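You operate a simulated robot arm through the tools that you are given. There is no shell and no other tool. Be economical: measure what you need, move in short steps, check, and stop when the job is done.

You are at the controls of a simulated two-armed robot. One attempt, no reset.

Task
Wipe up the spill on the top of the front bench with the blue cloth and put it back.

The check looks at the end state, three seconds after you hand in, the way a careful person would. Anything else that was tipped, shoved, dropped, spilled or broken makes it a failure. Flat cloth is picked up by pressing the open fingertips on it (5 to 10 N) and closing them slowly along it; thin cloth reads only 2 to 8 mm in the jaws.

Robot
Two 7-joint arms with two-finger parallel grippers on one trunk, on a base that drives. Base frame: it is fixed to the floor where the robot stands at the start and does not move with it; the origin is under the middle of the robot, x ahead of it, y to its left, z up; the surface under the hand at the start is at about z = 760. Lengths are in mm, angles in rad, forces in N, time in s.
The left shoulder is at the start at [70, 134, 1126], the right one opposite. With the tool pointing down near the work surface each hand reaches from about 100 to 640 mm from the robot's upright axis, wherever it stands, measured 20 degrees to its own side. Payload 1.57 kg a hand.
Tool frame (each hand has its own): the origin (TCP) lies between the finger pads and is the grasp point; the fingertips stand 30 mm ahead of it; z points along the fingers, y is the line along which they close. The gripper opens to 80 mm. The fingers are 17 mm wide and 12 mm thick; the gripper's body (40 by 82 mm) begins 80 mm behind the TCP.
Orientation is told as [roll, pitch, yaw] about the base's x, y, z axes, in that order, counted from this pose: with the fingers straight down and closing along the base's y, the tool's x points along the base's -x, its y along +y and its z along -z.

Tools
- The arms move only by the tool arm_command. It takes "left_moves", "right_moves" or both (then of equal length, played together; a hand with none holds still); each is a list that holds one entry, the list of rows, each a list of 7 numbers: the turn, a rotation vector about the tool's x, y, z in rad, then the shift along the tool's x, y, z in m, then the opening in per cent of the stroke, from 0 (shut) to 100 (fully open). In form: [[[ax, ay, az, tx, ty, tz, claw], ...]]. A call has 1 to 12 rows; each row shifts and turns the commanded pose from where the row before left it, along the tool's axes as they then stand. Each row takes 0.2 s and may step no farther than 50 mm and 0.15 rad from the row before; otherwise, or with a gripper value out of range, the whole call is refused. Where a pose cannot be reached the arm comes as near as it can. A force on the tool above 40 N (or 10 N above the force at the start of the call, whichever is more), or a blocked arm, ends the call early, and 0.2 s more pass. The fingers move at their own pace (about 153 mm/s each) and stop on an object; they squeeze with about 23 N. The grip force told is the motor's: it shows also when the fingers shut on nothing. Time passes only in rows, and 0.2 s behind the last, so rows that do not move let the fingers close. The reply holds the time, the measured pose of the TCP, the force on the tool along the base axes, the opening and the grip force, in the units named above and with some noise, with the torque about the TCP (base axes, N m) and any sound that the robot's microphone picked up.
- Cameras (640 x 400 px; columns grow to the right, rows downward): "scene" is now at [130.5, 39.2, 1334.9]; the picture's right is [0.33, -0.94, 0.00], its down [-0.70, -0.25, -0.67] and it looks along [0.63, 0.22, -0.74] (base axes); focal length 277 px, centre (320, 200). "left" rides on the left gripper at [72, 7, -122] in its tool frame; the picture's right is [-0.09, 1.00, 0.00], its down [-0.84, -0.08, -0.54] and it looks along [-0.54, -0.05, 0.84] (tool axes); focal length 238 px, centre (320, 200). "right" rides on the right gripper at [72, -7, -122] in its tool frame; the picture's right is [0.09, 1.00, 0.00], its down [-0.84, 0.08, -0.54] and it looks along [-0.54, 0.05, 0.84] (tool axes); focal length 238 px, centre (320, 200). There is no depth. A picture from a camera that has moved, and an enlarged one, comes with that camera's place and axes in the base frame and with its lens. The place of the scene camera against the robot may be out by one fixed shift of up to 18 mm in any direction.
- snapshot(camera): a new picture of that camera. No time passes.
- slide_trunk(by): slides the trunk up (or, below 0, down) by that many mm; the arms and the scene camera ride with it, the base frame stays. It gives what a move gives, with no picture.
- base_move(legs): drives the robot by 1 to 6 legs, each [ahead, left, turn to the left] in mm, mm and rad, along the robot's own axes; the way and the turn of a leg run together, so that a leg with both is an arc; at most 1500 mm and 3.142 rad a leg. The arms and the cameras ride along, it lands a little off, and it stops where it bumps. It gives what a move gives.
- turn_head(pan, tilt): turns the head with the scene camera to pan (to the left, within 1.501 rad either way) and tilt (down, from -0.506 to 1.204), counted from straight ahead of the robot. It gives what a move gives.
- enlarge(camera, box): a new picture of the part [left, top, right, bottom] of that camera's present view, enlarged. No time passes.
- sign_off(): hands the job in; it is judged then, once.

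Go step by step. Nothing tells you exact positions but the pictures and the camera data: compare them with the known pose of the tool, close in by small moves and look again before you grip or let go. The budget is 120 turns and 100 pictures, counting those below and the enlarged ones. Unless the task says otherwise, let go and move clear before handing in, and close with one line.

The tools are called after "Emit:" as a command line: name --argument value ..., lists and objects as JSON in quotes. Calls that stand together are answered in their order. arm_command: Moves the arms, as the interface text tells. Its arguments: {"type":"object","properties":{"left_moves":{"type":"array"},"right_moves":{"type":"array"}},"required":[]} The other tools are called the same way: slide_trunk (by) slides the trunk up or down; base_move (legs) drives the base; turn_head (pan, tilt) turns the head that bears the scene camera; snapshot (camera) takes a picture; enlarge (camera, box) takes an enlarged picture of a part of a camera's view; sign_off () hands the job in.

At the start:

```text
time_s: 0.0
left_ee_pos: [379.4, 381.6, 1090.1]
left_orientation: [0.0, 0.0, 0.0]
left_contact_force: [0.6, 0.5, -1.7]
left_ft_torque: [-0.01, -0.01, -0.04]
left_gripper_width: 80.0
left_finger_force: 0.1
right_ee_pos: [447.8, -32.9, 991.7]
right_orientation: [0.0, -0.001, -0.002]
right_contact_force: [-1.0, -0.1, 0.5]
right_ft_torque: [-0.03, -0.04, -0.04]
right_gripper_width: 79.8
right_finger_force: 0.1
trunk travel left (down, up): [-700.0, 240.0]
robot x, y, heading: [-1.3, 0.0, 0.002]
head pan, tilt: [0.337, 0.838]
```

scene: 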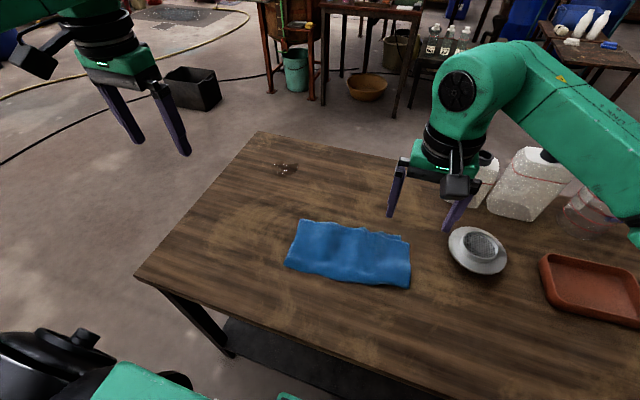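
right: 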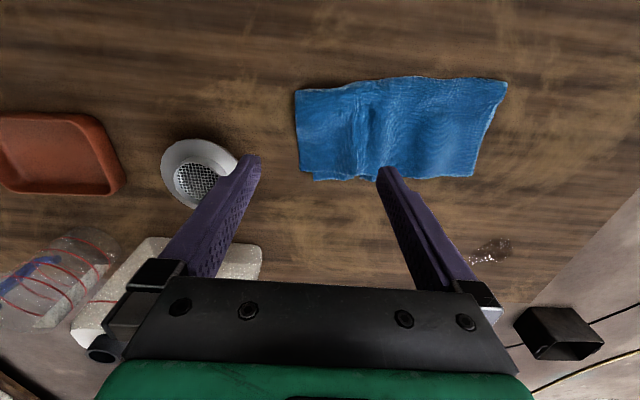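
left: 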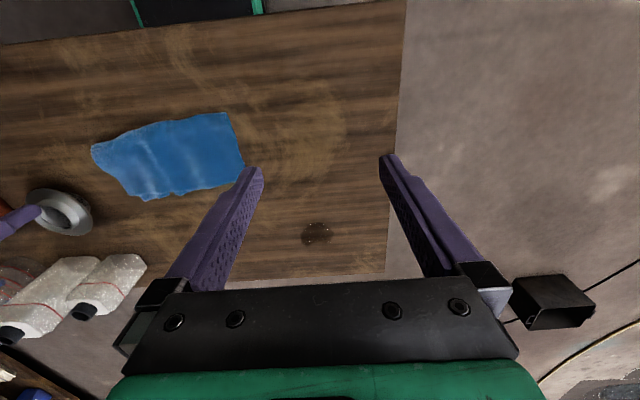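

The spill looks to be near [700, 347], and the cloth lies at about x 400–560, y −55–235. The spill is out of reach from here, so I'll check it up close and see how much room there is in front of the base.

Emit:
enlarge --camera "scene" --box '[220, 120, 440, 300]'

Emit:
enlarge --camera "left" --box '[240, 180, 400, 280]'

Emit:
turn_head --pan 0.3 --tilt 1.2

Emit:
snapshot --camera "scene"

```text
2.22 times, centred on (330, 210) of scene
camera zoom: at [130.5, 39.2, 1334.9], right [0.33, -0.94, 0.0], down [-0.7, -0.25, -0.67], along [0.63, 0.22, -0.74], focal length 616 px, centre (298, 178)
```

zoom: 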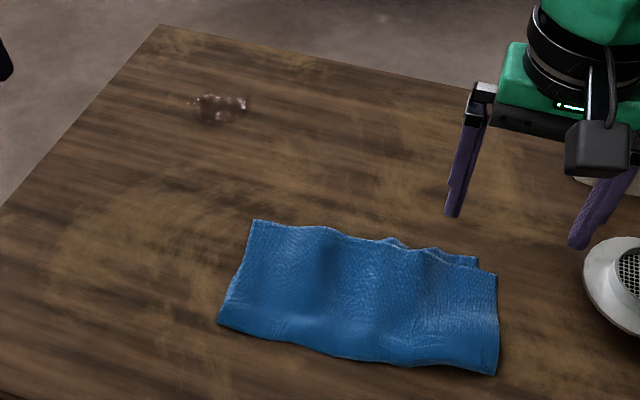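

```text
4.00 times, centred on (320, 230) of left
camera zoom: at [309.6, 388.2, 1210.6], right [0.09, 1.0, 0.0], down [0.84, -0.08, 0.54], along [0.54, -0.05, -0.84], focal length 953 px, centre (320, 80)
```

zoom: 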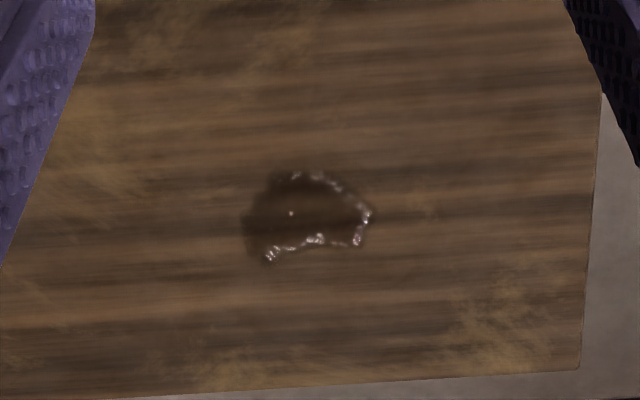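

```text
time_s: 0.8
left_ee_pos: [379.7, 382.7, 1090.2]
left_orientation: [-0.001, -0.002, 0.0]
left_contact_force: [-0.1, 0.6, -1.0]
left_ft_torque: [0.01, 0.01, 0.02]
left_gripper_width: 80.4
left_finger_force: 0.0
right_ee_pos: [448.0, -33.8, 991.3]
right_orientation: [0.0, -0.002, -0.001]
right_contact_force: [1.1, 0.0, -0.6]
right_ft_torque: [0.01, 0.03, 0.0]
right_gripper_width: 79.9
right_finger_force: 0.1
trunk travel left (down, up): [-700.0, 240.0]
robot x, y, heading: [1.1, -1.0, 0.002]
head pan, tilt: [0.3, 1.201]
```

```text
94 pictures are left
camera scene: at [109.6, 29.7, 1310.3], right [0.3, -0.96, 0.0], down [-0.89, -0.28, -0.36], along [0.35, 0.11, -0.93], focal length 277 px, centre (320, 200)
```

scene: 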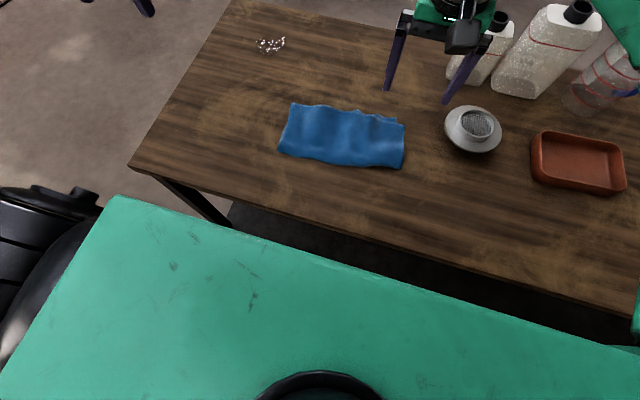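

The spill is a roughly 40 mm wet blot on otherwise clear wood. Before I drive closer, I'll turn the left wrist camera back to see the gap between the base and the bench.

Emit:
arm_command --left_moves '[[[0, 0, 0.15, 0, 0, 0, 100], [0, 0, 0.15, 0, 0, 0, 100], [0, 0, 0.15, 0, 0, 0, 100], [0, 0, 0.15, 0, 0, 0, 100], [0, 0, 0.15, 0, 0, 0, 100], [0, 0, 0.15, 0, 0, 0, 100], [0, 0, 0.15, 0, 0, 0, 100], [0, 0, 0.15, 0, 0, 0, 100], [0, 0, 0.15, 0, 0, 0, 100], [0, 0, 0.15, 0, 0, 0, 100], [0, 0, 0.15, 0, 0, 0, 100], [0, 0, 0.15, 0, 0, 0, 100]]]'

Emit:
snapshot --camera "left"

```text
time_s: 3.4
left_ee_pos: [379.9, 381.9, 1090.3]
left_orientation: [0.001, 0.0, -1.8]
left_contact_force: [0.5, 0.8, 0.5]
left_ft_torque: [0.02, 0.01, 0.0]
left_gripper_width: 79.7
left_finger_force: 0.1
right_ee_pos: [447.6, -33.9, 989.9]
right_orientation: [-0.001, -0.001, 0.0]
right_contact_force: [-1.1, 0.1, 0.6]
right_ft_torque: [0.0, -0.03, -0.02]
right_gripper_width: 79.9
right_finger_force: 0.1
trunk travel left (down, up): [-700.0, 240.0]
robot x, y, heading: [-2.4, -1.2, 0.002]
head pan, tilt: [0.3, 1.201]
```

```text
93 pictures are left
camera left: at [404.2, 450.1, 1210.7], right [0.95, -0.32, 0.0], down [-0.27, -0.8, 0.54], along [-0.17, -0.51, -0.84], focal length 238 px, centre (320, 200)
```

left: 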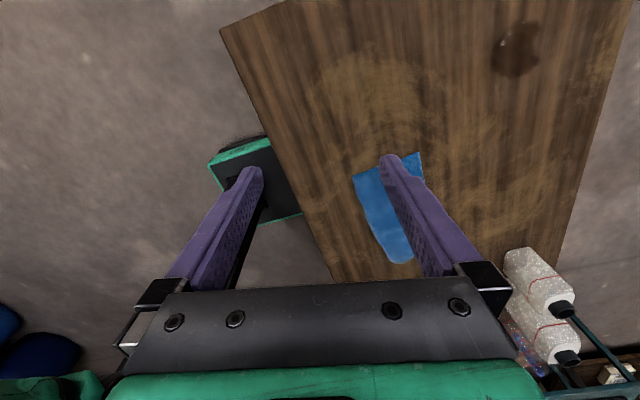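

The base is a low plate about 400 mm wide, and the bench is open underneath with a leg near y≈477. I'll tuck the right arm up and back, turn the left wrist back, then drive left and carefully forward.

Emit:
arm_command --left_moves '[[[0, 0, -0.15, 0, 0, 0, 100], [0, 0, -0.15, 0, 0, 0, 100], [0, 0, -0.15, 0, 0, 0, 100], [0, 0, -0.15, 0, 0, 0, 100], [0, 0, -0.15, 0, 0, 0, 100], [0, 0, -0.15, 0, 0, 0, 100], [0, 0, -0.15, 0, 0, 0, 100], [0, 0, -0.15, 0, 0, 0, 100], [0, 0, -0.15, 0, 0, 0, 100], [0, 0, -0.15, 0, 0, 0, 100], [0, 0, -0.15, 0, 0, 0, 100], [0, 0, -0.15, 0, 0, 0, 100]]]' --right_moves '[[[0, 0, 0, 0, 0, -0.04, 100], [0, 0, 0, 0, 0, -0.04, 100], [0, 0, 0, 0, 0, -0.04, 100], [0, 0, 0, 0, 0, -0.03, 100], [0, 0, 0, 0.03, -0.03, 0, 100], [0, 0, 0, 0.03, -0.03, 0, 100], [0, 0, 0, 0.03, -0.03, 0, 100], [0, 0, 0, 0.03, -0.03, 0, 100], [0, 0, 0, 0.03, -0.03, 0, 100], [0, 0, 0, 0, -0.03, 0, 100], [0, 0, 0, 0, -0.03, 0, 100], [0, 0, 0, 0, 0, 0, 100]]]'

Emit:
base_move --legs '[[0, 150, 0]]'

Emit:
turn_head --pan 0.3 --tilt 0.9

Emit:
snapshot --camera "scene"

```text
time_s: 6.0
left_ee_pos: [380.5, 382.6, 1089.2]
left_orientation: [-0.001, 0.0, 0.003]
left_contact_force: [-0.4, 0.3, -0.2]
left_ft_torque: [0.01, 0.01, -0.01]
left_gripper_width: 80.1
left_finger_force: 0.0
right_ee_pos: [298.5, -243.7, 1141.4]
right_orientation: [0.002, -0.002, -0.002]
right_contact_force: [-1.5, 1.9, -0.3]
right_ft_torque: [-0.01, 0.03, 0.01]
right_gripper_width: 79.9
right_finger_force: 0.0
trunk travel left (down, up): [-700.0, 240.0]
robot x, y, heading: [3.3, 2.3, 0.001]
head pan, tilt: [0.3, 1.201]
```

```text
time_s: 7.4
left_ee_pos: [381.1, 527.5, 1090.2]
left_orientation: [0.002, 0.001, -0.002]
left_contact_force: [-0.4, 0.5, 0.1]
left_ft_torque: [-0.03, -0.01, 0.02]
left_gripper_width: 80.1
left_finger_force: 0.1
right_ee_pos: [297.9, -97.5, 1140.5]
right_orientation: [0.002, -0.002, -0.004]
right_contact_force: [0.7, 0.1, 0.0]
right_ft_torque: [0.02, 0.03, 0.03]
right_gripper_width: 80.0
right_finger_force: 0.1
trunk travel left (down, up): [-700.0, 240.0]
robot x, y, heading: [4.0, 146.3, -0.002]
head pan, tilt: [0.3, 1.201]
```

```text
time_s: 8.2
left_ee_pos: [380.6, 529.4, 1090.1]
left_orientation: [-0.001, 0.001, -0.001]
left_contact_force: [-0.2, -0.3, 0.4]
left_ft_torque: [0.0, 0.03, 0.01]
left_gripper_width: 80.2
left_finger_force: 0.0
right_ee_pos: [298.5, -96.4, 1139.9]
right_orientation: [-0.001, 0.0, -0.003]
right_contact_force: [1.0, -0.1, -0.5]
right_ft_torque: [-0.01, 0.01, 0.0]
right_gripper_width: 80.2
right_finger_force: 0.1
trunk travel left (down, up): [-700.0, 240.0]
robot x, y, heading: [3.8, 147.5, -0.0]
head pan, tilt: [0.3, 0.901]
```

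```text
92 pictures are left
camera scene: at [128.3, 184.2, 1330.1], right [0.29, -0.96, 0.0], down [-0.75, -0.23, -0.62], along [0.59, 0.18, -0.78], focal length 277 px, centre (320, 200)
```

scene: 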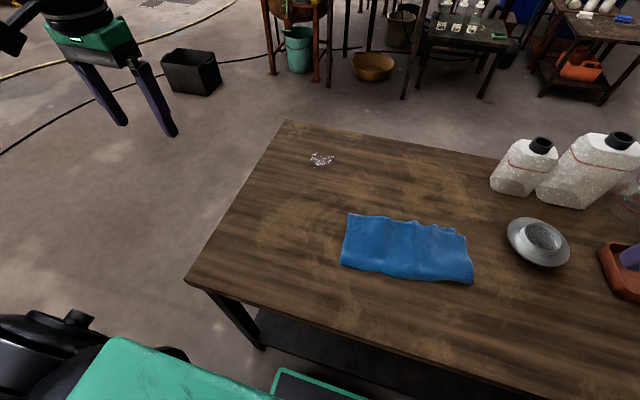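

The base plate's front corner now shows near the bottom of the picture. I'll zoom in on the gap under the bench.

Emit:
enlarge --camera "scene" --box '[180, 270, 390, 400]'

```text
3.05 times, centred on (285, 335) of scene
camera zoom: at [128.3, 184.2, 1330.1], right [0.29, -0.96, 0.0], down [-0.75, -0.23, -0.62], along [0.59, 0.18, -0.78], focal length 845 px, centre (427, -211)
```

zoom: 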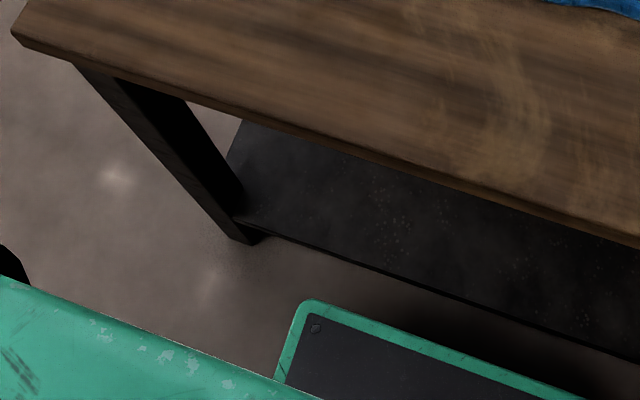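

The bench shelf's front edge is at about x≈290 and the base front at about 222, so 45 mm forward is safe. I'll make up the remaining reach with a tilted wrist or the trunk. I'll drive forward and bring the left hand over the cloth's near end.

Emit:
base_move --legs '[[45, 0, 0]]'

Emit:
arm_command --left_moves '[[[0, 0, 0, -0.01, -0.05, 0.02, 50], [0, 0, 0, -0.01, -0.05, 0.02, 50], [0, 0, 0, -0.01, -0.05, 0.02, 50], [0, 0, 0, -0.01, -0.05, 0.02, 50], [0, 0, 0, -0.01, -0.05, 0.02, 50], [0, 0, 0, 0, -0.05, 0.02, 50], [0, 0, 0, 0, -0.03, 0.02, 50], [0, 0, 0, 0, 0, 0.03, 50]]]'

Emit:
snapshot --camera "left"

Emit:
snapshot --camera "scene"

```text
time_s: 9.1
left_ee_pos: [421.8, 529.0, 1091.8]
left_orientation: [-0.001, -0.004, -0.002]
left_contact_force: [-0.8, -0.1, -0.1]
left_ft_torque: [0.02, -0.06, 0.0]
left_gripper_width: 79.6
left_finger_force: 0.0
right_ee_pos: [339.0, -96.0, 1143.6]
right_orientation: [0.002, -0.008, -0.002]
right_contact_force: [0.3, -0.6, -0.5]
right_ft_torque: [-0.02, -0.03, -0.02]
right_gripper_width: 80.0
right_finger_force: 0.0
trunk travel left (down, up): [-700.0, 240.0]
robot x, y, heading: [47.0, 148.9, -0.0]
head pan, tilt: [0.3, 0.901]
```

```text
refused: row 1 steps farther than a row can; nothing moved
```

```text
90 pictures are left
camera left: at [349.6, 535.7, 1212.5], right [0.09, 1.0, 0.0], down [0.83, -0.08, 0.55], along [0.54, -0.05, -0.84], focal length 238 px, centre (320, 200)
```

left: 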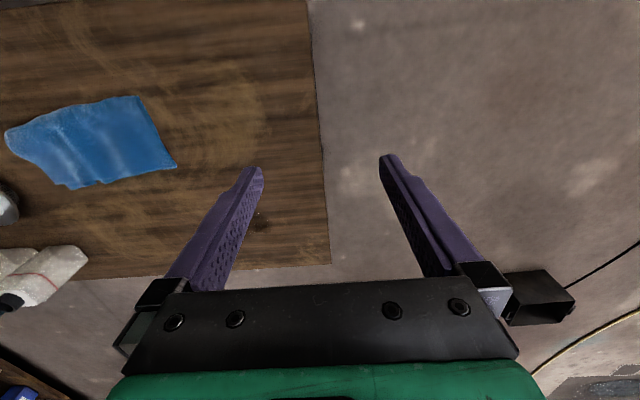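

```text
89 pictures are left
camera scene: at [167.6, 183.4, 1330.7], right [0.29, -0.96, 0.0], down [-0.75, -0.23, -0.62], along [0.6, 0.18, -0.78], focal length 277 px, centre (320, 200)
```

scene: 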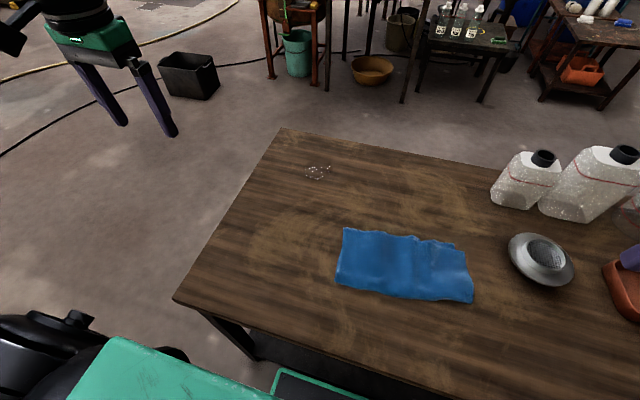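

Now I'll bring the left hand over the cloth's left end, in steps within the limit.

Emit:
arm_command --left_moves '[[[0, 0, 0, -0.006, -0.0385, 0.0212, 60], [0, 0, 0, -0.006, -0.0385, 0.0212, 60], [0, 0, 0, -0.006, -0.0385, 0.0212, 60], [0, 0, 0, -0.006, -0.0385, 0.0212, 60], [0, 0, 0, -0.006, -0.0385, 0.0212, 60], [0, 0, 0, -0.006, -0.0385, 0.0212, 60], [0, 0, 0, -0.006, -0.0385, 0.0212, 60], [0, 0, 0, -0.006, -0.0385, 0.0212, 60], [0, 0, 0, -0.005, -0.036, 0.0212, 60], [0, 0, 0, 0, 0, 0, 60]]]'

Emit:
snapshot --camera "left"

```text
time_s: 11.3
left_ee_pos: [464.9, 213.5, 908.2]
left_orientation: [-0.003, -0.001, -0.002]
left_contact_force: [0.1, -0.8, -0.1]
left_ft_torque: [0.01, 0.02, -0.02]
left_gripper_width: 48.0
left_finger_force: 0.0
left hand out of reach, approached as far as the arm can: row 9
right_ee_pos: [342.4, -96.0, 1140.8]
right_orientation: [0.002, -0.001, -0.002]
right_contact_force: [0.1, 0.3, 0.5]
right_ft_torque: [0.0, -0.04, -0.01]
right_gripper_width: 80.0
right_finger_force: 0.0
trunk travel left (down, up): [-700.0, 240.0]
robot x, y, heading: [41.5, 147.5, -0.001]
head pan, tilt: [0.3, 0.901]
```

```text
88 pictures are left
camera left: at [393.1, 220.3, 1028.8], right [0.09, 1.0, 0.0], down [0.84, -0.08, 0.54], along [0.54, -0.05, -0.84], focal length 238 px, centre (320, 200)
```

left: 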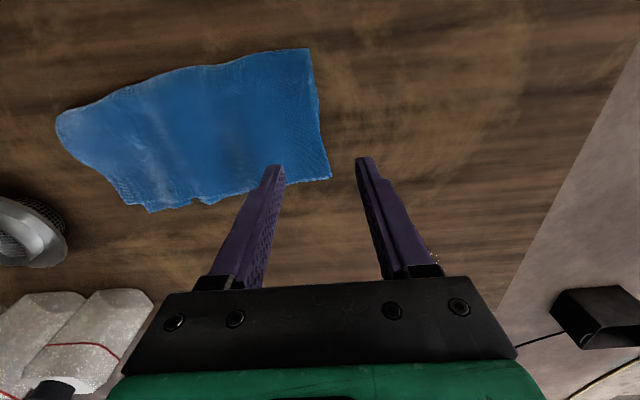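

The left arm hits its inner limit here, so it needs the robot further right for the cloth. I'll drive right by 130 mm and look again.

Emit:
base_move --legs '[[0, -150, 0]]'

Emit:
arm_command --left_moves '[[[0, 0, 0, -0.01, 0.04, 0, 60], [0, 0, 0, 0, 0.04, 0, 60], [0, 0, 0, 0, 0.04, 0, 60], [0, 0, 0, 0, 0, 0, 60]]]'

Emit:
snapshot --camera "left"

```text
time_s: 12.7
left_ee_pos: [464.4, 65.6, 907.2]
left_orientation: [-0.005, -0.002, -0.001]
left_contact_force: [-0.5, -0.1, 0.7]
left_ft_torque: [0.01, -0.01, 0.01]
left_gripper_width: 47.9
left_finger_force: 0.1
right_ee_pos: [343.5, -244.8, 1142.2]
right_orientation: [-0.001, -0.001, -0.003]
right_contact_force: [0.0, -0.9, 0.7]
right_ft_torque: [0.0, -0.01, 0.01]
right_gripper_width: 80.2
right_finger_force: 0.2
trunk travel left (down, up): [-700.0, 240.0]
robot x, y, heading: [41.6, -0.8, -0.004]
head pan, tilt: [0.3, 0.901]
```

```text
time_s: 13.7
left_ee_pos: [475.9, 184.0, 909.4]
left_orientation: [-0.002, -0.003, -0.002]
left_contact_force: [0.0, -0.2, 0.2]
left_ft_torque: [0.0, -0.04, 0.02]
left_gripper_width: 48.0
left_finger_force: 0.0
right_ee_pos: [342.9, -247.8, 1141.3]
right_orientation: [-0.002, -0.002, -0.004]
right_contact_force: [-0.4, -0.8, -0.7]
right_ft_torque: [-0.01, -0.01, -0.02]
right_gripper_width: 80.0
right_finger_force: 0.0
trunk travel left (down, up): [-700.0, 240.0]
robot x, y, heading: [43.3, -1.5, 0.001]
head pan, tilt: [0.3, 0.901]
```

```text
87 pictures are left
camera left: at [405.0, 189.3, 1030.8], right [0.09, 1.0, 0.0], down [0.84, -0.08, 0.54], along [0.54, -0.05, -0.84], focal length 238 px, centre (320, 200)
```

left: 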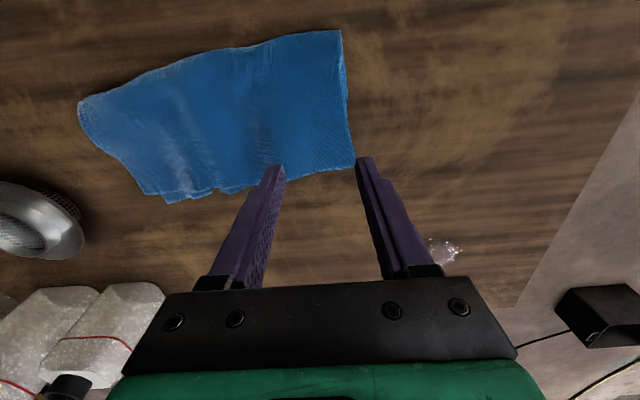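

The cloth's left edge runs from (393, 209) to (532, 221). I'll shift slightly inwards and lower close to it.

Emit:
arm_command --left_moves '[[[0, 0, 0, 0.006, -0.014, 0.03, 60], [0, 0, 0, 0, 0, 0.03, 60], [0, 0, 0, 0, 0, 0.03, 60], [0, 0, 0, 0, 0, 0.008, 60], [0, 0, 0, 0, 0, 0, 60]]]'

Emit:
snapshot --camera "left"

```text
time_s: 14.9
left_ee_pos: [468.7, 170.5, 811.8]
left_orientation: [-0.001, 0.0, -0.002]
left_contact_force: [0.1, -0.7, 0.0]
left_ft_torque: [-0.03, -0.03, 0.01]
left_gripper_width: 48.1
left_finger_force: 0.0
right_ee_pos: [342.5, -245.3, 1141.2]
right_orientation: [-0.001, -0.002, -0.003]
right_contact_force: [0.5, -0.8, 0.1]
right_ft_torque: [-0.02, -0.04, 0.01]
right_gripper_width: 79.8
right_finger_force: 0.1
trunk travel left (down, up): [-700.0, 240.0]
robot x, y, heading: [41.7, -2.7, 0.0]
head pan, tilt: [0.3, 0.901]
```

```text
86 pictures are left
camera left: at [398.1, 176.5, 931.1], right [0.09, 1.0, 0.0], down [0.84, -0.08, 0.54], along [0.54, -0.05, -0.84], focal length 238 px, centre (320, 200)
```

left: 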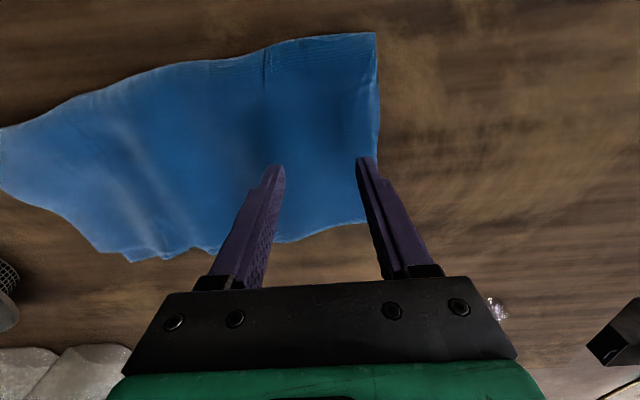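

The fingertips are about 15–20 mm above the cloth. I'll lower in small steps while watching the force.

Emit:
arm_command --left_moves '[[[0, 0, 0, 0, -0.003, 0.008, 60], [0, 0, 0, 0, 0, 0.005, 60], [0, 0, 0, 0, 0, 0.002, 60], [0, 0, 0, 0, 0, 0, 60]]]'

```text
time_s: 15.9
left_ee_pos: [470.5, 167.1, 796.1]
left_orientation: [-0.002, -0.001, -0.002]
left_contact_force: [0.4, -0.2, 0.5]
left_ft_torque: [0.01, -0.01, 0.02]
left_gripper_width: 47.9
left_finger_force: 0.0
right_ee_pos: [343.4, -246.9, 1141.8]
right_orientation: [0.001, -0.003, -0.003]
right_contact_force: [-0.2, -0.4, 0.4]
right_ft_torque: [0.02, 0.0, 0.0]
right_gripper_width: 79.6
right_finger_force: 0.1
trunk travel left (down, up): [-700.0, 240.0]
robot x, y, heading: [45.4, -4.3, -0.003]
head pan, tilt: [0.3, 0.901]
```

No contact yet; I'll go down a little further.

Emit:
arm_command --left_moves '[[[0, 0, 0, 0, 0, 0.003, 60], [0, 0, 0, 0, 0, 0, 60]]]'

```text
time_s: 16.5
left_ee_pos: [468.5, 166.4, 792.6]
left_orientation: [0.001, -0.002, -0.003]
left_contact_force: [0.4, -0.7, 4.5]
left_ft_torque: [0.18, -0.02, -0.01]
left_gripper_width: 48.1
left_finger_force: 0.2
right_ee_pos: [342.5, -247.8, 1141.6]
right_orientation: [0.0, -0.001, -0.003]
right_contact_force: [0.6, -0.2, -0.3]
right_ft_torque: [-0.01, -0.03, -0.01]
right_gripper_width: 79.9
right_finger_force: 0.1
trunk travel left (down, up): [-700.0, 240.0]
robot x, y, heading: [44.9, -1.3, -0.001]
head pan, tilt: [0.3, 0.901]
```

Contact at 4.5 N. I'll press slightly more and close slowly.

Emit:
arm_command --left_moves '[[[0, 0, 0, 0, 0, 0.001, 60], [0, 0, 0, 0, 0, 0, 54], [0, 0, 0, 0, 0, 0, 48], [0, 0, 0, 0, 0, 0, 42], [0, 0, 0, 0, 0, 0, 36], [0, 0, 0, 0, 0, 0, 30], [0, 0, 0, 0, 0, 0, 24], [0, 0, 0, 0, 0, 0, 18], [0, 0, 0, 0, 0, 0, 12], [0, 0, 0, 0, 0, 0, 6], [0, 0, 0, 0, 0, 0, 0], [0, 0, 0, 0, 0, 0, 0]]]'

Emit:
snapshot --camera "left"

```text
time_s: 19.1
left_ee_pos: [468.0, 163.7, 791.6]
left_orientation: [-0.001, -0.003, -0.002]
left_contact_force: [-1.1, -1.7, 15.3]
left_ft_torque: [0.06, 0.05, 0.04]
left_gripper_width: 2.3
left_finger_force: 23.3
right_ee_pos: [341.7, -248.4, 1141.2]
right_orientation: [0.0, -0.003, -0.002]
right_contact_force: [-0.3, -0.6, -0.2]
right_ft_torque: [0.01, -0.04, -0.01]
right_gripper_width: 80.0
right_finger_force: 0.1
trunk travel left (down, up): [-700.0, 240.0]
robot x, y, heading: [46.1, -6.5, 0.0]
head pan, tilt: [0.3, 0.901]
```

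```text
85 pictures are left
camera left: at [396.0, 171.3, 912.8], right [0.09, 1.0, 0.0], down [0.83, -0.08, 0.54], along [0.54, -0.05, -0.84], focal length 238 px, centre (320, 200)
```

left: 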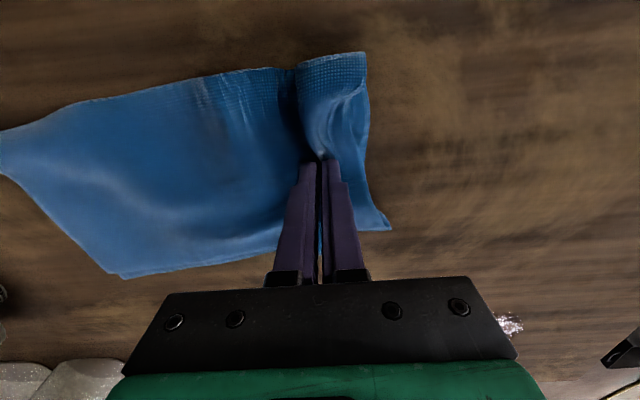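

The cloth is pinched at 2.3 mm. I'll lift and check that it came along.

Emit:
arm_command --left_moves '[[[0, 0, 0, 0, 0, -0.015, 0], [0, 0, 0, 0, 0, -0.03, 0], [0, 0, 0, 0, 0, -0.035, 0], [0, 0, 0, 0, 0, -0.035, 0], [0, 0, 0, 0, 0, -0.035, 0], [0, 0, 0, 0, 0, -0.035, 0], [0, 0, 0, 0, 0, -0.035, 0], [0, 0, 0, 0, 0, 0, 0]]]'

Emit:
snapshot --camera "scene"

```text
time_s: 20.9
left_ee_pos: [469.3, 166.3, 1011.2]
left_orientation: [-0.002, 0.0, -0.002]
left_contact_force: [-1.0, -0.5, 0.2]
left_ft_torque: [-0.01, -0.04, -0.01]
left_gripper_width: 2.4
left_finger_force: 23.3
right_ee_pos: [343.9, -246.5, 1140.8]
right_orientation: [0.0, -0.001, -0.004]
right_contact_force: [0.3, -0.2, -0.5]
right_ft_torque: [-0.02, -0.03, 0.01]
right_gripper_width: 79.8
right_finger_force: 0.1
trunk travel left (down, up): [-700.0, 240.0]
robot x, y, heading: [43.3, -2.4, -0.002]
head pan, tilt: [0.3, 0.901]
```

```text
84 pictures are left
camera scene: at [173.1, 32.7, 1330.1], right [0.29, -0.96, 0.0], down [-0.75, -0.23, -0.62], along [0.59, 0.18, -0.78], focal length 277 px, centre (320, 200)
```

scene: 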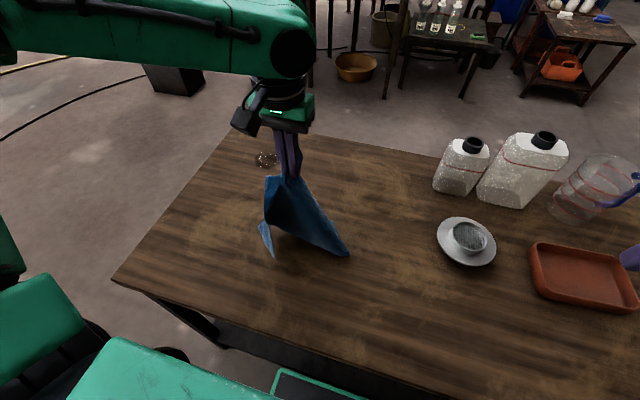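

The cloth is held and hanging. I'll drive left so that the spill lies ahead of the left arm, then extend towards it.

Emit:
base_move --legs '[[0, 170, 0]]'

Emit:
arm_command --left_moves '[[[0, -0.1, 0, 0, 0, 0, 0], [0, -0.1, 0, 0, 0, 0, 0], [0, -0.1, 0, 0, 0, 0, 0], [0, -0.1, 0, 0, 0, 0, 0], [0, 0, 0, -0.037, 0, 0.0156, 0], [0, 0, 0, -0.037, 0, 0.0156, 0], [0, 0, 0, -0.037, 0, 0.0156, 0], [0, 0, 0, -0.037, 0, 0.0156, 0], [0, 0, 0, 0, 0, 0, 0]]]'

Emit:
snapshot --camera "scene"

```text
time_s: 22.3
left_ee_pos: [470.9, 330.7, 1009.9]
left_orientation: [0.0, -0.002, -0.002]
left_contact_force: [0.1, -0.1, -0.5]
left_ft_torque: [0.03, -0.01, -0.02]
left_gripper_width: 2.3
left_finger_force: 22.7
right_ee_pos: [343.5, -81.6, 1141.5]
right_orientation: [0.001, -0.003, -0.003]
right_contact_force: [0.0, -0.2, -0.6]
right_ft_torque: [-0.03, 0.02, -0.01]
right_gripper_width: 79.9
right_finger_force: 0.0
trunk travel left (down, up): [-700.0, 240.0]
robot x, y, heading: [41.3, 164.8, 0.002]
head pan, tilt: [0.3, 0.901]
```

```text
time_s: 24.3
left_ee_pos: [632.4, 332.2, 1009.7]
left_orientation: [-0.002, -0.401, -0.002]
left_contact_force: [0.1, -0.3, -0.1]
left_ft_torque: [0.01, 0.0, 0.0]
left_gripper_width: 2.4
left_finger_force: 22.9
right_ee_pos: [342.7, -79.8, 1141.9]
right_orientation: [-0.001, 0.0, -0.004]
right_contact_force: [-0.4, 0.5, 1.0]
right_ft_torque: [-0.01, -0.02, 0.01]
right_gripper_width: 79.9
right_finger_force: 0.1
trunk travel left (down, up): [-700.0, 240.0]
robot x, y, heading: [44.0, 165.7, -0.002]
head pan, tilt: [0.3, 0.901]
```

```text
83 pictures are left
camera scene: at [172.1, 200.4, 1330.2], right [0.29, -0.96, 0.0], down [-0.75, -0.23, -0.62], along [0.59, 0.18, -0.78], focal length 277 px, centre (320, 200)
```

scene: 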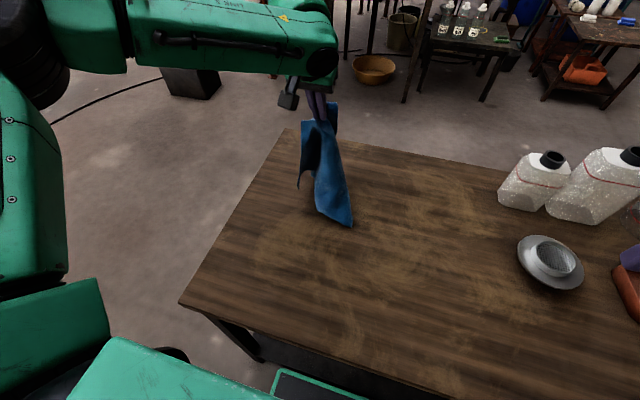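

It reaches well with a 0.4 rad tilt. I'll go on to above the spill and look.

Emit:
arm_command --left_moves '[[[0, 0, 0, -0.0276, 0.008, 0.0117, 0], [0, 0, 0, -0.0276, 0.01, 0.0117, 0], [0, 0, 0, 0, 0, 0, 0]]]'

Emit:
snapshot --camera "left"

Emit:
snapshot --camera "scene"

```text
time_s: 25.1
left_ee_pos: [679.8, 357.6, 1011.7]
left_orientation: [-0.002, -0.405, -0.001]
left_contact_force: [-0.5, -0.5, 0.6]
left_ft_torque: [0.03, -0.02, -0.02]
left_gripper_width: 2.3
left_finger_force: 23.0
left hand out of reach, approached as far as the arm can: row 2
right_ee_pos: [341.6, -80.7, 1141.0]
right_orientation: [-0.001, -0.002, -0.004]
right_contact_force: [0.0, 0.8, 0.3]
right_ft_torque: [0.02, 0.01, 0.0]
right_gripper_width: 80.0
right_finger_force: 0.0
trunk travel left (down, up): [-700.0, 240.0]
robot x, y, heading: [44.6, 165.2, 0.002]
head pan, tilt: [0.3, 0.901]
```

```text
82 pictures are left
camera left: at [565.1, 364.2, 1094.6], right [0.09, 1.0, 0.03], down [0.56, -0.08, 0.83], along [0.83, -0.05, -0.56], focal length 238 px, centre (320, 200)
```

left: 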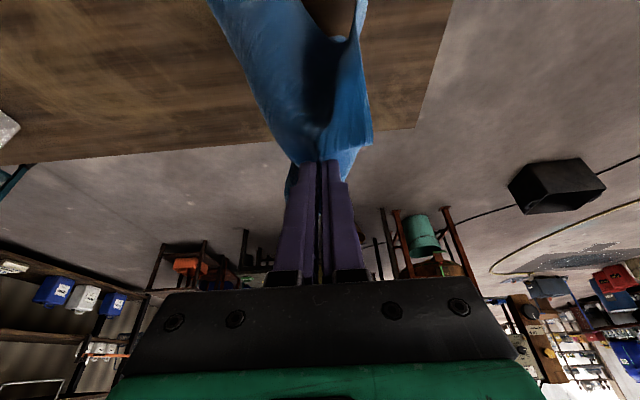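

```text
81 pictures are left
camera scene: at [172.0, 199.6, 1330.2], right [0.29, -0.96, 0.0], down [-0.75, -0.23, -0.62], along [0.59, 0.18, -0.78], focal length 277 px, centre (320, 200)
```

scene: 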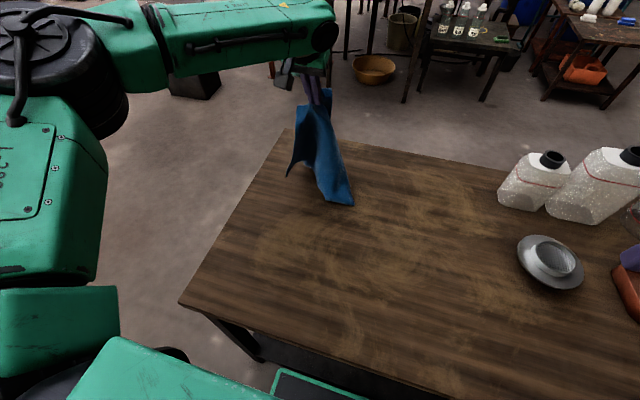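

The arm reaches x≈680 at this height. Lowering the trunk will bring the shoulder level with the wrist for more reach. The spill spans about x 664–734, y 304–384.

Emit:
slide_trunk --by -140

Emit:
arm_command --left_moves '[[[0, 0, 0, -0.01, 0, 0.0042, 0], [0, -0.1, 0, 0, 0, 0, 0], [0, 0, 0, 0, 0, 0, 0]]]'

Emit:
snapshot --camera "scene"

```text
time_s: 26.8
left_ee_pos: [678.1, 357.7, 871.9]
left_orientation: [-0.002, -0.403, -0.001]
left_contact_force: [-0.3, -0.2, 0.6]
left_ft_torque: [-0.02, 0.03, 0.02]
left_gripper_width: 2.3
left_finger_force: 22.8
right_ee_pos: [343.9, -79.8, 1000.9]
right_orientation: [0.001, -0.001, -0.003]
right_contact_force: [-0.1, 0.5, -0.1]
right_ft_torque: [-0.04, -0.01, -0.01]
right_gripper_width: 79.8
right_finger_force: 0.1
trunk travel left (down, up): [-560.0, 380.0]
robot x, y, heading: [45.7, 162.9, 0.001]
head pan, tilt: [0.3, 0.901]
```

```text
time_s: 27.6
left_ee_pos: [680.4, 363.7, 871.0]
left_orientation: [-0.003, -0.503, -0.002]
left_contact_force: [-0.3, -0.9, 0.1]
left_ft_torque: [-0.01, -0.01, -0.01]
left_gripper_width: 2.3
left_finger_force: 23.2
left hand out of reach, approached as far as the arm can: row 1
right_ee_pos: [343.9, -80.0, 1001.1]
right_orientation: [0.002, -0.002, -0.003]
right_contact_force: [0.7, 0.5, 0.0]
right_ft_torque: [0.03, 0.03, 0.0]
right_gripper_width: 79.8
right_finger_force: 0.2
trunk travel left (down, up): [-560.0, 380.0]
robot x, y, heading: [47.2, 163.2, -0.001]
head pan, tilt: [0.3, 0.901]
```

```text
80 pictures are left
camera scene: at [173.6, 199.8, 1190.1], right [0.29, -0.96, 0.0], down [-0.75, -0.23, -0.62], along [0.59, 0.18, -0.78], focal length 277 px, centre (320, 200)
```

scene: 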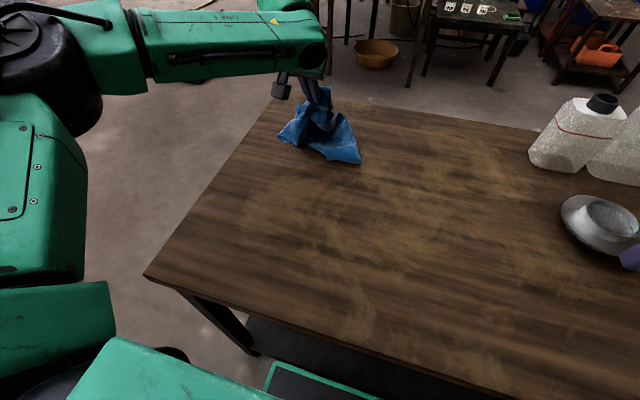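

The cloth bunches right over the spill. I'll lower it until it presses.

Emit:
arm_command --left_moves '[[[0, 0, 0, 0.0144, -0.01, 0.0263, 0], [0, 0, 0, 0.0144, -0.01, 0.0263, 0], [0, 0, 0, 0.003, 0, 0.0053, 0], [0, 0, 0, 0, 0, 0, 0]]]'

```text
time_s: 28.6
left_ee_pos: [680.6, 342.3, 804.7]
left_orientation: [-0.002, -0.502, -0.001]
left_contact_force: [-0.3, -0.6, 0.3]
left_ft_torque: [0.01, -0.04, -0.01]
left_gripper_width: 2.4
left_finger_force: 22.9
right_ee_pos: [344.9, -79.7, 1000.3]
right_orientation: [0.001, -0.002, -0.005]
right_contact_force: [-1.5, -0.1, -0.9]
right_ft_torque: [0.01, 0.03, -0.02]
right_gripper_width: 80.1
right_finger_force: 0.1
trunk travel left (down, up): [-560.0, 380.0]
robot x, y, heading: [47.1, 163.4, -0.001]
head pan, tilt: [0.3, 0.901]
```

Emit:
arm_command --left_moves '[[[0, 0, 0, 0.0029, 0, 0.0053, 0], [0, 0, 0, 0.0019, 0, 0.0035, 0], [0, 0, 0, 0, 0, 0, 0]]]'

Emit:
snapshot --camera "scene"

```text
time_s: 29.4
left_ee_pos: [679.1, 343.9, 796.9]
left_orientation: [-0.003, -0.506, -0.002]
left_contact_force: [1.5, 0.0, 4.1]
left_ft_torque: [-0.02, -0.08, 0.01]
left_gripper_width: 2.4
left_finger_force: 23.1
right_ee_pos: [342.7, -78.6, 1001.2]
right_orientation: [0.0, -0.002, -0.004]
right_contact_force: [-0.2, 0.1, -0.3]
right_ft_torque: [0.03, 0.0, 0.03]
right_gripper_width: 80.1
right_finger_force: 0.1
trunk travel left (down, up): [-560.0, 380.0]
robot x, y, heading: [44.0, 162.7, -0.001]
head pan, tilt: [0.3, 0.901]
```

```text
79 pictures are left
camera scene: at [172.7, 199.8, 1190.2], right [0.29, -0.96, 0.0], down [-0.75, -0.23, -0.62], along [0.59, 0.18, -0.78], focal length 277 px, centre (320, 200)
```

scene: 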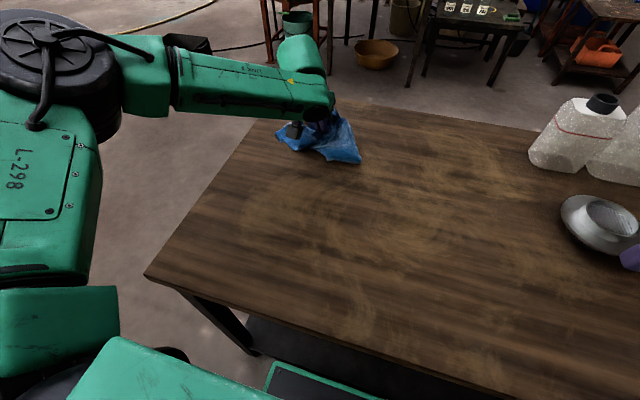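

There is light pressure at 4 N. I'll wipe in strokes along y, stepping in x.

Emit:
arm_command --left_moves '[[[0, 0, 0, 0.0005, -0.02, 0.0009, 0], [0, 0, 0, 0, -0.025, 0, 0], [0, 0, 0, 0, 0.03, 0, 0], [0, 0, 0, 0, 0.03, 0, 0], [0, 0, 0, 0, 0.03, 0, 0], [0, 0, 0, -0.0175, 0, 0.0097, 0], [0, 0, 0, 0, -0.03, 0, 0], [0, 0, 0, 0, -0.03, 0, 0], [0, 0, 0, 0, -0.03, 0, 0], [0, 0, 0, 0, 0, 0, 0]]]'

Emit:
snapshot --camera "left"

```text
time_s: 31.6
left_ee_pos: [667.6, 320.7, 805.7]
left_orientation: [-0.003, -0.502, -0.001]
left_contact_force: [-0.5, 0.0, 0.2]
left_ft_torque: [0.02, 0.0, -0.04]
left_gripper_width: 2.1
left_finger_force: 22.5
left hand out of reach, approached as far as the arm can: row 1, 2, 9
right_ee_pos: [343.1, -79.6, 1002.9]
right_orientation: [0.001, -0.003, -0.004]
right_contact_force: [0.4, 0.3, 0.4]
right_ft_torque: [0.01, 0.01, 0.02]
right_gripper_width: 79.9
right_finger_force: 0.0
trunk travel left (down, up): [-560.0, 380.0]
robot x, y, heading: [46.2, 166.3, -0.003]
head pan, tilt: [0.3, 0.901]
```

```text
78 pictures are left
camera left: at [545.9, 326.3, 876.5], right [0.08, 1.0, 0.04], down [0.47, -0.08, 0.88], along [0.88, -0.05, -0.48], focal length 238 px, centre (320, 200)
```

left: 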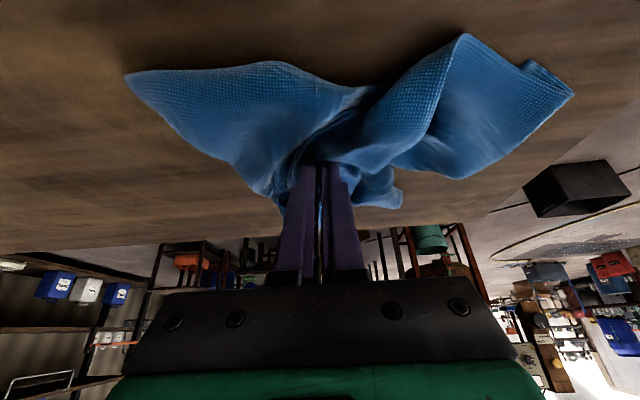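

The arm is at its reach limit and floated off the surface. I'll lift, pull back and look at the spill, then plan to wipe from the bench's left end, where it is well within reach.

Emit:
arm_command --left_moves '[[[0, 0, 0, -0.0144, 0, -0.0263, 0], [0, 0, 0, -0.0144, 0, -0.0263, 0], [0, 0.1, 0, 0.02, 0.02, -0.01, 0], [0, 0.1, 0, 0.03, 0.02, -0.01, 0], [0, 0.1, 0, 0.04, 0.02, 0, 0], [0, 0.1, 0, 0.04, 0.02, 0, 0], [0, 0.1, 0, 0.04, 0.02, 0, 0], [0, 0, 0, 0.04, 0.02, 0, 0], [0, 0, 0, 0.04, 0.02, 0, 0], [0, 0, 0, 0, 0, 0, 0]]]'

Emit:
slide_trunk --by 140

Emit:
snapshot --camera "scene"

```text
time_s: 33.8
left_ee_pos: [414.9, 458.1, 836.2]
left_orientation: [-0.001, -0.002, -0.004]
left_contact_force: [-0.8, 0.5, 0.4]
left_ft_torque: [0.0, 0.04, 0.0]
left_gripper_width: 2.2
left_finger_force: 23.6
right_ee_pos: [343.7, -80.2, 1000.5]
right_orientation: [0.001, 0.0, -0.004]
right_contact_force: [0.9, 0.9, 0.0]
right_ft_torque: [0.01, 0.02, 0.01]
right_gripper_width: 79.6
right_finger_force: 0.0
trunk travel left (down, up): [-560.0, 380.0]
robot x, y, heading: [44.6, 163.6, -0.002]
head pan, tilt: [0.3, 0.901]
```

```text
time_s: 35.5
left_ee_pos: [416.2, 459.8, 977.0]
left_orientation: [-0.001, -0.003, -0.001]
left_contact_force: [0.2, 0.0, -0.7]
left_ft_torque: [0.02, -0.01, -0.01]
left_gripper_width: 2.2
left_finger_force: 22.6
right_ee_pos: [343.8, -78.9, 1141.3]
right_orientation: [-0.001, -0.002, -0.004]
right_contact_force: [-1.2, -0.2, 0.3]
right_ft_torque: [-0.02, -0.02, 0.0]
right_gripper_width: 80.5
right_finger_force: 0.1
trunk travel left (down, up): [-700.0, 240.0]
robot x, y, heading: [44.4, 162.0, -0.003]
head pan, tilt: [0.3, 0.901]
```

```text
77 pictures are left
camera scene: at [173.2, 200.2, 1330.1], right [0.29, -0.96, 0.0], down [-0.75, -0.23, -0.62], along [0.59, 0.18, -0.78], focal length 277 px, centre (320, 200)
```

scene: 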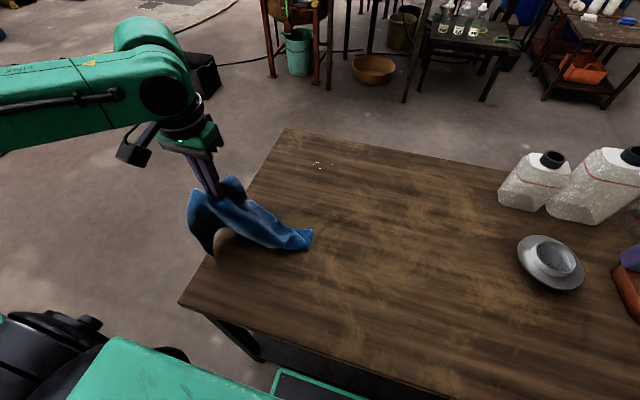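

Emit:
enlarge --camera "scene" --box '[280, 130, 380, 195]'

```text
6.15 times, centred on (330, 162) of scene
camera zoom: at [173.2, 200.2, 1330.1], right [0.29, -0.96, 0.0], down [-0.75, -0.23, -0.62], along [0.59, 0.18, -0.78], focal length 1706 px, centre (258, 431)
```

zoom: 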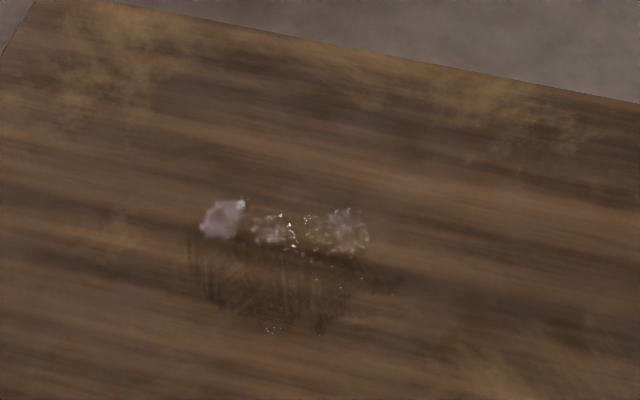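

The near half is wiped and a far strip remains at about x≈715–730. I'll raise the cloth and check the floor on the left before driving round the bench's left end.

Emit:
arm_command --left_moves '[[[0, 0, 0, 0, 0, -0.04, 0], [0, 0, 0, 0, 0, -0.04, 0], [0, 0, 0, 0, 0, -0.04, 0], [0, 0, 0, 0, 0, 0, 0]]]'

Emit:
turn_head --pan 1.3 --tilt 0.7

Emit:
snapshot --camera "scene"

Emit:
snapshot --camera "left"

```text
time_s: 36.5
left_ee_pos: [416.8, 458.9, 1096.7]
left_orientation: [-0.002, -0.004, -0.004]
left_contact_force: [-0.5, -0.8, 0.2]
left_ft_torque: [-0.01, 0.01, -0.01]
left_gripper_width: 2.2
left_finger_force: 23.4
right_ee_pos: [344.6, -79.6, 1140.6]
right_orientation: [0.001, -0.002, -0.005]
right_contact_force: [-0.1, 0.3, 0.0]
right_ft_torque: [0.0, 0.02, 0.01]
right_gripper_width: 80.2
right_finger_force: 0.1
trunk travel left (down, up): [-700.0, 240.0]
robot x, y, heading: [43.5, 164.4, -0.003]
head pan, tilt: [0.3, 0.901]
```

```text
time_s: 37.8
left_ee_pos: [417.7, 458.7, 1096.0]
left_orientation: [-0.003, -0.004, -0.002]
left_contact_force: [0.2, 0.0, -0.8]
left_ft_torque: [0.02, 0.02, -0.02]
left_gripper_width: 2.5
left_finger_force: 22.8
right_ee_pos: [342.6, -79.3, 1141.8]
right_orientation: [-0.001, -0.001, -0.004]
right_contact_force: [0.1, -0.2, -0.2]
right_ft_torque: [-0.01, 0.01, -0.02]
right_gripper_width: 79.9
right_finger_force: 0.0
trunk travel left (down, up): [-700.0, 240.0]
robot x, y, heading: [41.6, 164.2, 0.002]
head pan, tilt: [1.3, 0.7]
```

```text
75 pictures are left
camera scene: at [123.9, 259.8, 1346.3], right [0.96, -0.27, 0.0], down [-0.17, -0.62, -0.76], along [0.21, 0.74, -0.64], focal length 277 px, centre (320, 200)
```

scene: 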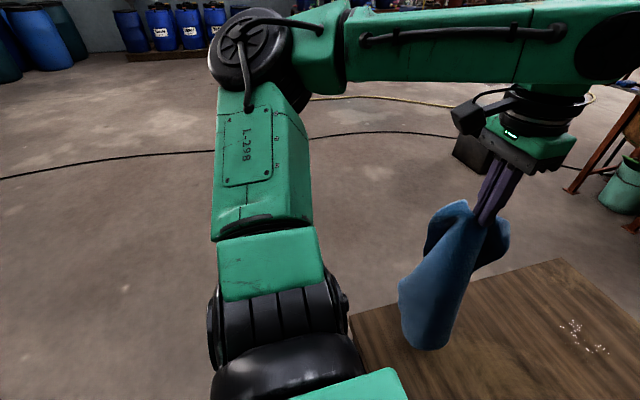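

```text
74 pictures are left
camera left: at [345.3, 465.7, 1216.7], right [0.09, 1.0, 0.0], down [0.83, -0.08, 0.54], along [0.54, -0.05, -0.84], focal length 238 px, centre (320, 200)
```

left: 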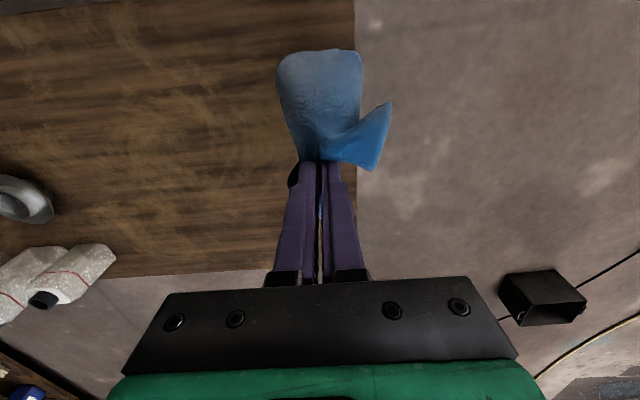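

The floor on the left is clear for over 2 m. I'll drive round to the bench's left end.

Emit:
base_move --legs '[[-100, 0, 0], [0, 730, 0], [600, 0, 0], [0, 0, -1.571]]'

Emit:
turn_head --pan 0.2 --tilt 1.0

Emit:
snapshot --camera "scene"

```text
time_s: 49.2
left_ee_pos: [846.6, 543.8, 1095.6]
left_orientation: [-0.001, -0.003, -1.531]
left_contact_force: [1.5, 0.5, 0.1]
left_ft_torque: [0.02, 0.05, 0.04]
left_gripper_width: 2.2
left_finger_force: 22.8
right_ee_pos: [305.6, 594.3, 1141.4]
right_orientation: [-0.001, -0.002, -1.532]
right_contact_force: [0.7, 0.4, -0.2]
right_ft_torque: [0.02, 0.02, -0.02]
right_gripper_width: 80.0
right_finger_force: 0.0
trunk travel left (down, up): [-700.0, 240.0]
robot x, y, heading: [537.5, 901.4, -1.534]
head pan, tilt: [1.3, 0.7]
```

```text
time_s: 50.6
left_ee_pos: [846.8, 543.6, 1096.3]
left_orientation: [-0.001, -0.004, -1.533]
left_contact_force: [-0.4, -0.1, -0.4]
left_ft_torque: [-0.03, 0.01, 0.03]
left_gripper_width: 2.1
left_finger_force: 23.1
right_ee_pos: [306.1, 594.5, 1140.7]
right_orientation: [0.0, -0.001, -1.531]
right_contact_force: [-0.4, -0.1, -0.9]
right_ft_torque: [-0.03, 0.02, -0.03]
right_gripper_width: 79.9
right_finger_force: 0.1
trunk travel left (down, up): [-700.0, 240.0]
robot x, y, heading: [537.5, 901.8, -1.53]
head pan, tilt: [0.201, 1.0]
```

```text
73 pictures are left
camera scene: at [561.9, 798.9, 1322.9], right [-0.97, -0.24, 0.0], down [-0.2, 0.82, -0.54], along [0.13, -0.52, -0.84], focal length 277 px, centre (320, 200)
```

scene: 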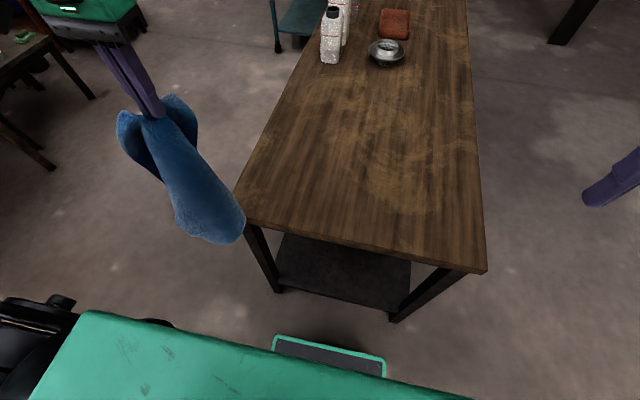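

I'm at the left end, and there is room to move forward. I'll go 115 mm closer and bring the cloth over the spill at height.

Emit:
base_move --legs '[[115, 0, 0]]'

Emit:
arm_command --left_moves '[[[0, 0, 0, -0.012, -0.03, 0, 0], [0, 0, 0, -0.012, -0.03, 0, 0], [0, 0, 0, -0.012, -0.03, 0, 0], [0, 0, 0, -0.012, -0.03, 0, 0], [0, 0, 0, -0.012, -0.03, 0, 0], [0, 0, 0, -0.012, -0.004, 0, 0], [0, 0, 0, 0, 0, 0, 0]]]'

Emit:
snapshot --camera "scene"

Emit:
snapshot --camera "left"

```text
time_s: 51.8
left_ee_pos: [850.8, 431.9, 1097.5]
left_orientation: [-0.001, -0.004, -1.531]
left_contact_force: [-0.3, -0.3, -0.2]
left_ft_torque: [-0.01, 0.0, 0.01]
left_gripper_width: 2.1
left_finger_force: 23.1
right_ee_pos: [308.8, 482.4, 1141.4]
right_orientation: [-0.001, -0.004, -1.533]
right_contact_force: [0.1, 0.7, 0.2]
right_ft_torque: [-0.01, 0.03, 0.01]
right_gripper_width: 79.9
right_finger_force: 0.1
trunk travel left (down, up): [-700.0, 240.0]
robot x, y, heading: [542.4, 788.5, -1.534]
head pan, tilt: [0.201, 1.0]
```

```text
time_s: 53.4
left_ee_pos: [699.5, 352.4, 1097.0]
left_orientation: [-0.001, -0.002, -1.533]
left_contact_force: [-1.1, -0.5, 0.1]
left_ft_torque: [-0.02, -0.01, 0.02]
left_gripper_width: 2.0
left_finger_force: 23.1
right_ee_pos: [309.5, 482.9, 1141.4]
right_orientation: [0.0, -0.002, -1.533]
right_contact_force: [0.4, 0.2, -0.7]
right_ft_torque: [0.01, 0.01, 0.0]
right_gripper_width: 79.8
right_finger_force: 0.1
trunk travel left (down, up): [-700.0, 240.0]
robot x, y, heading: [542.9, 788.6, -1.532]
head pan, tilt: [0.201, 1.0]
```

```text
72 pictures are left
camera scene: at [565.9, 685.9, 1323.0], right [-0.97, -0.24, 0.0], down [-0.2, 0.82, -0.54], along [0.13, -0.53, -0.84], focal length 277 px, centre (320, 200)
```

scene: 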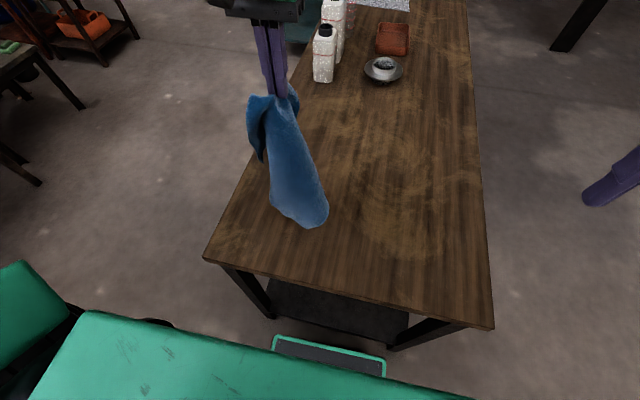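

```text
71 pictures are left
camera left: at [704.5, 424.2, 1217.2], right [1.0, -0.05, 0.0], down [-0.04, -0.84, 0.55], along [-0.03, -0.54, -0.84], focal length 238 px, centre (320, 200)
```

left: 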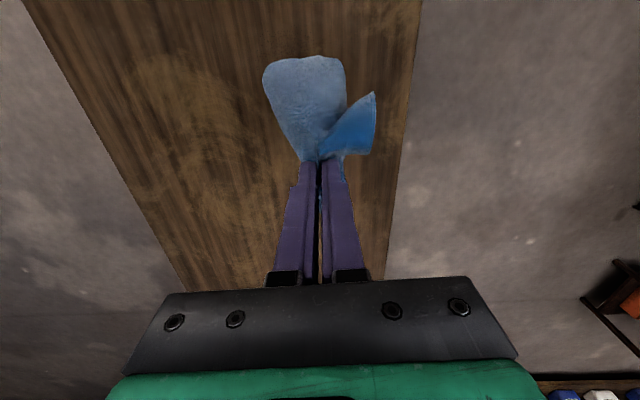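

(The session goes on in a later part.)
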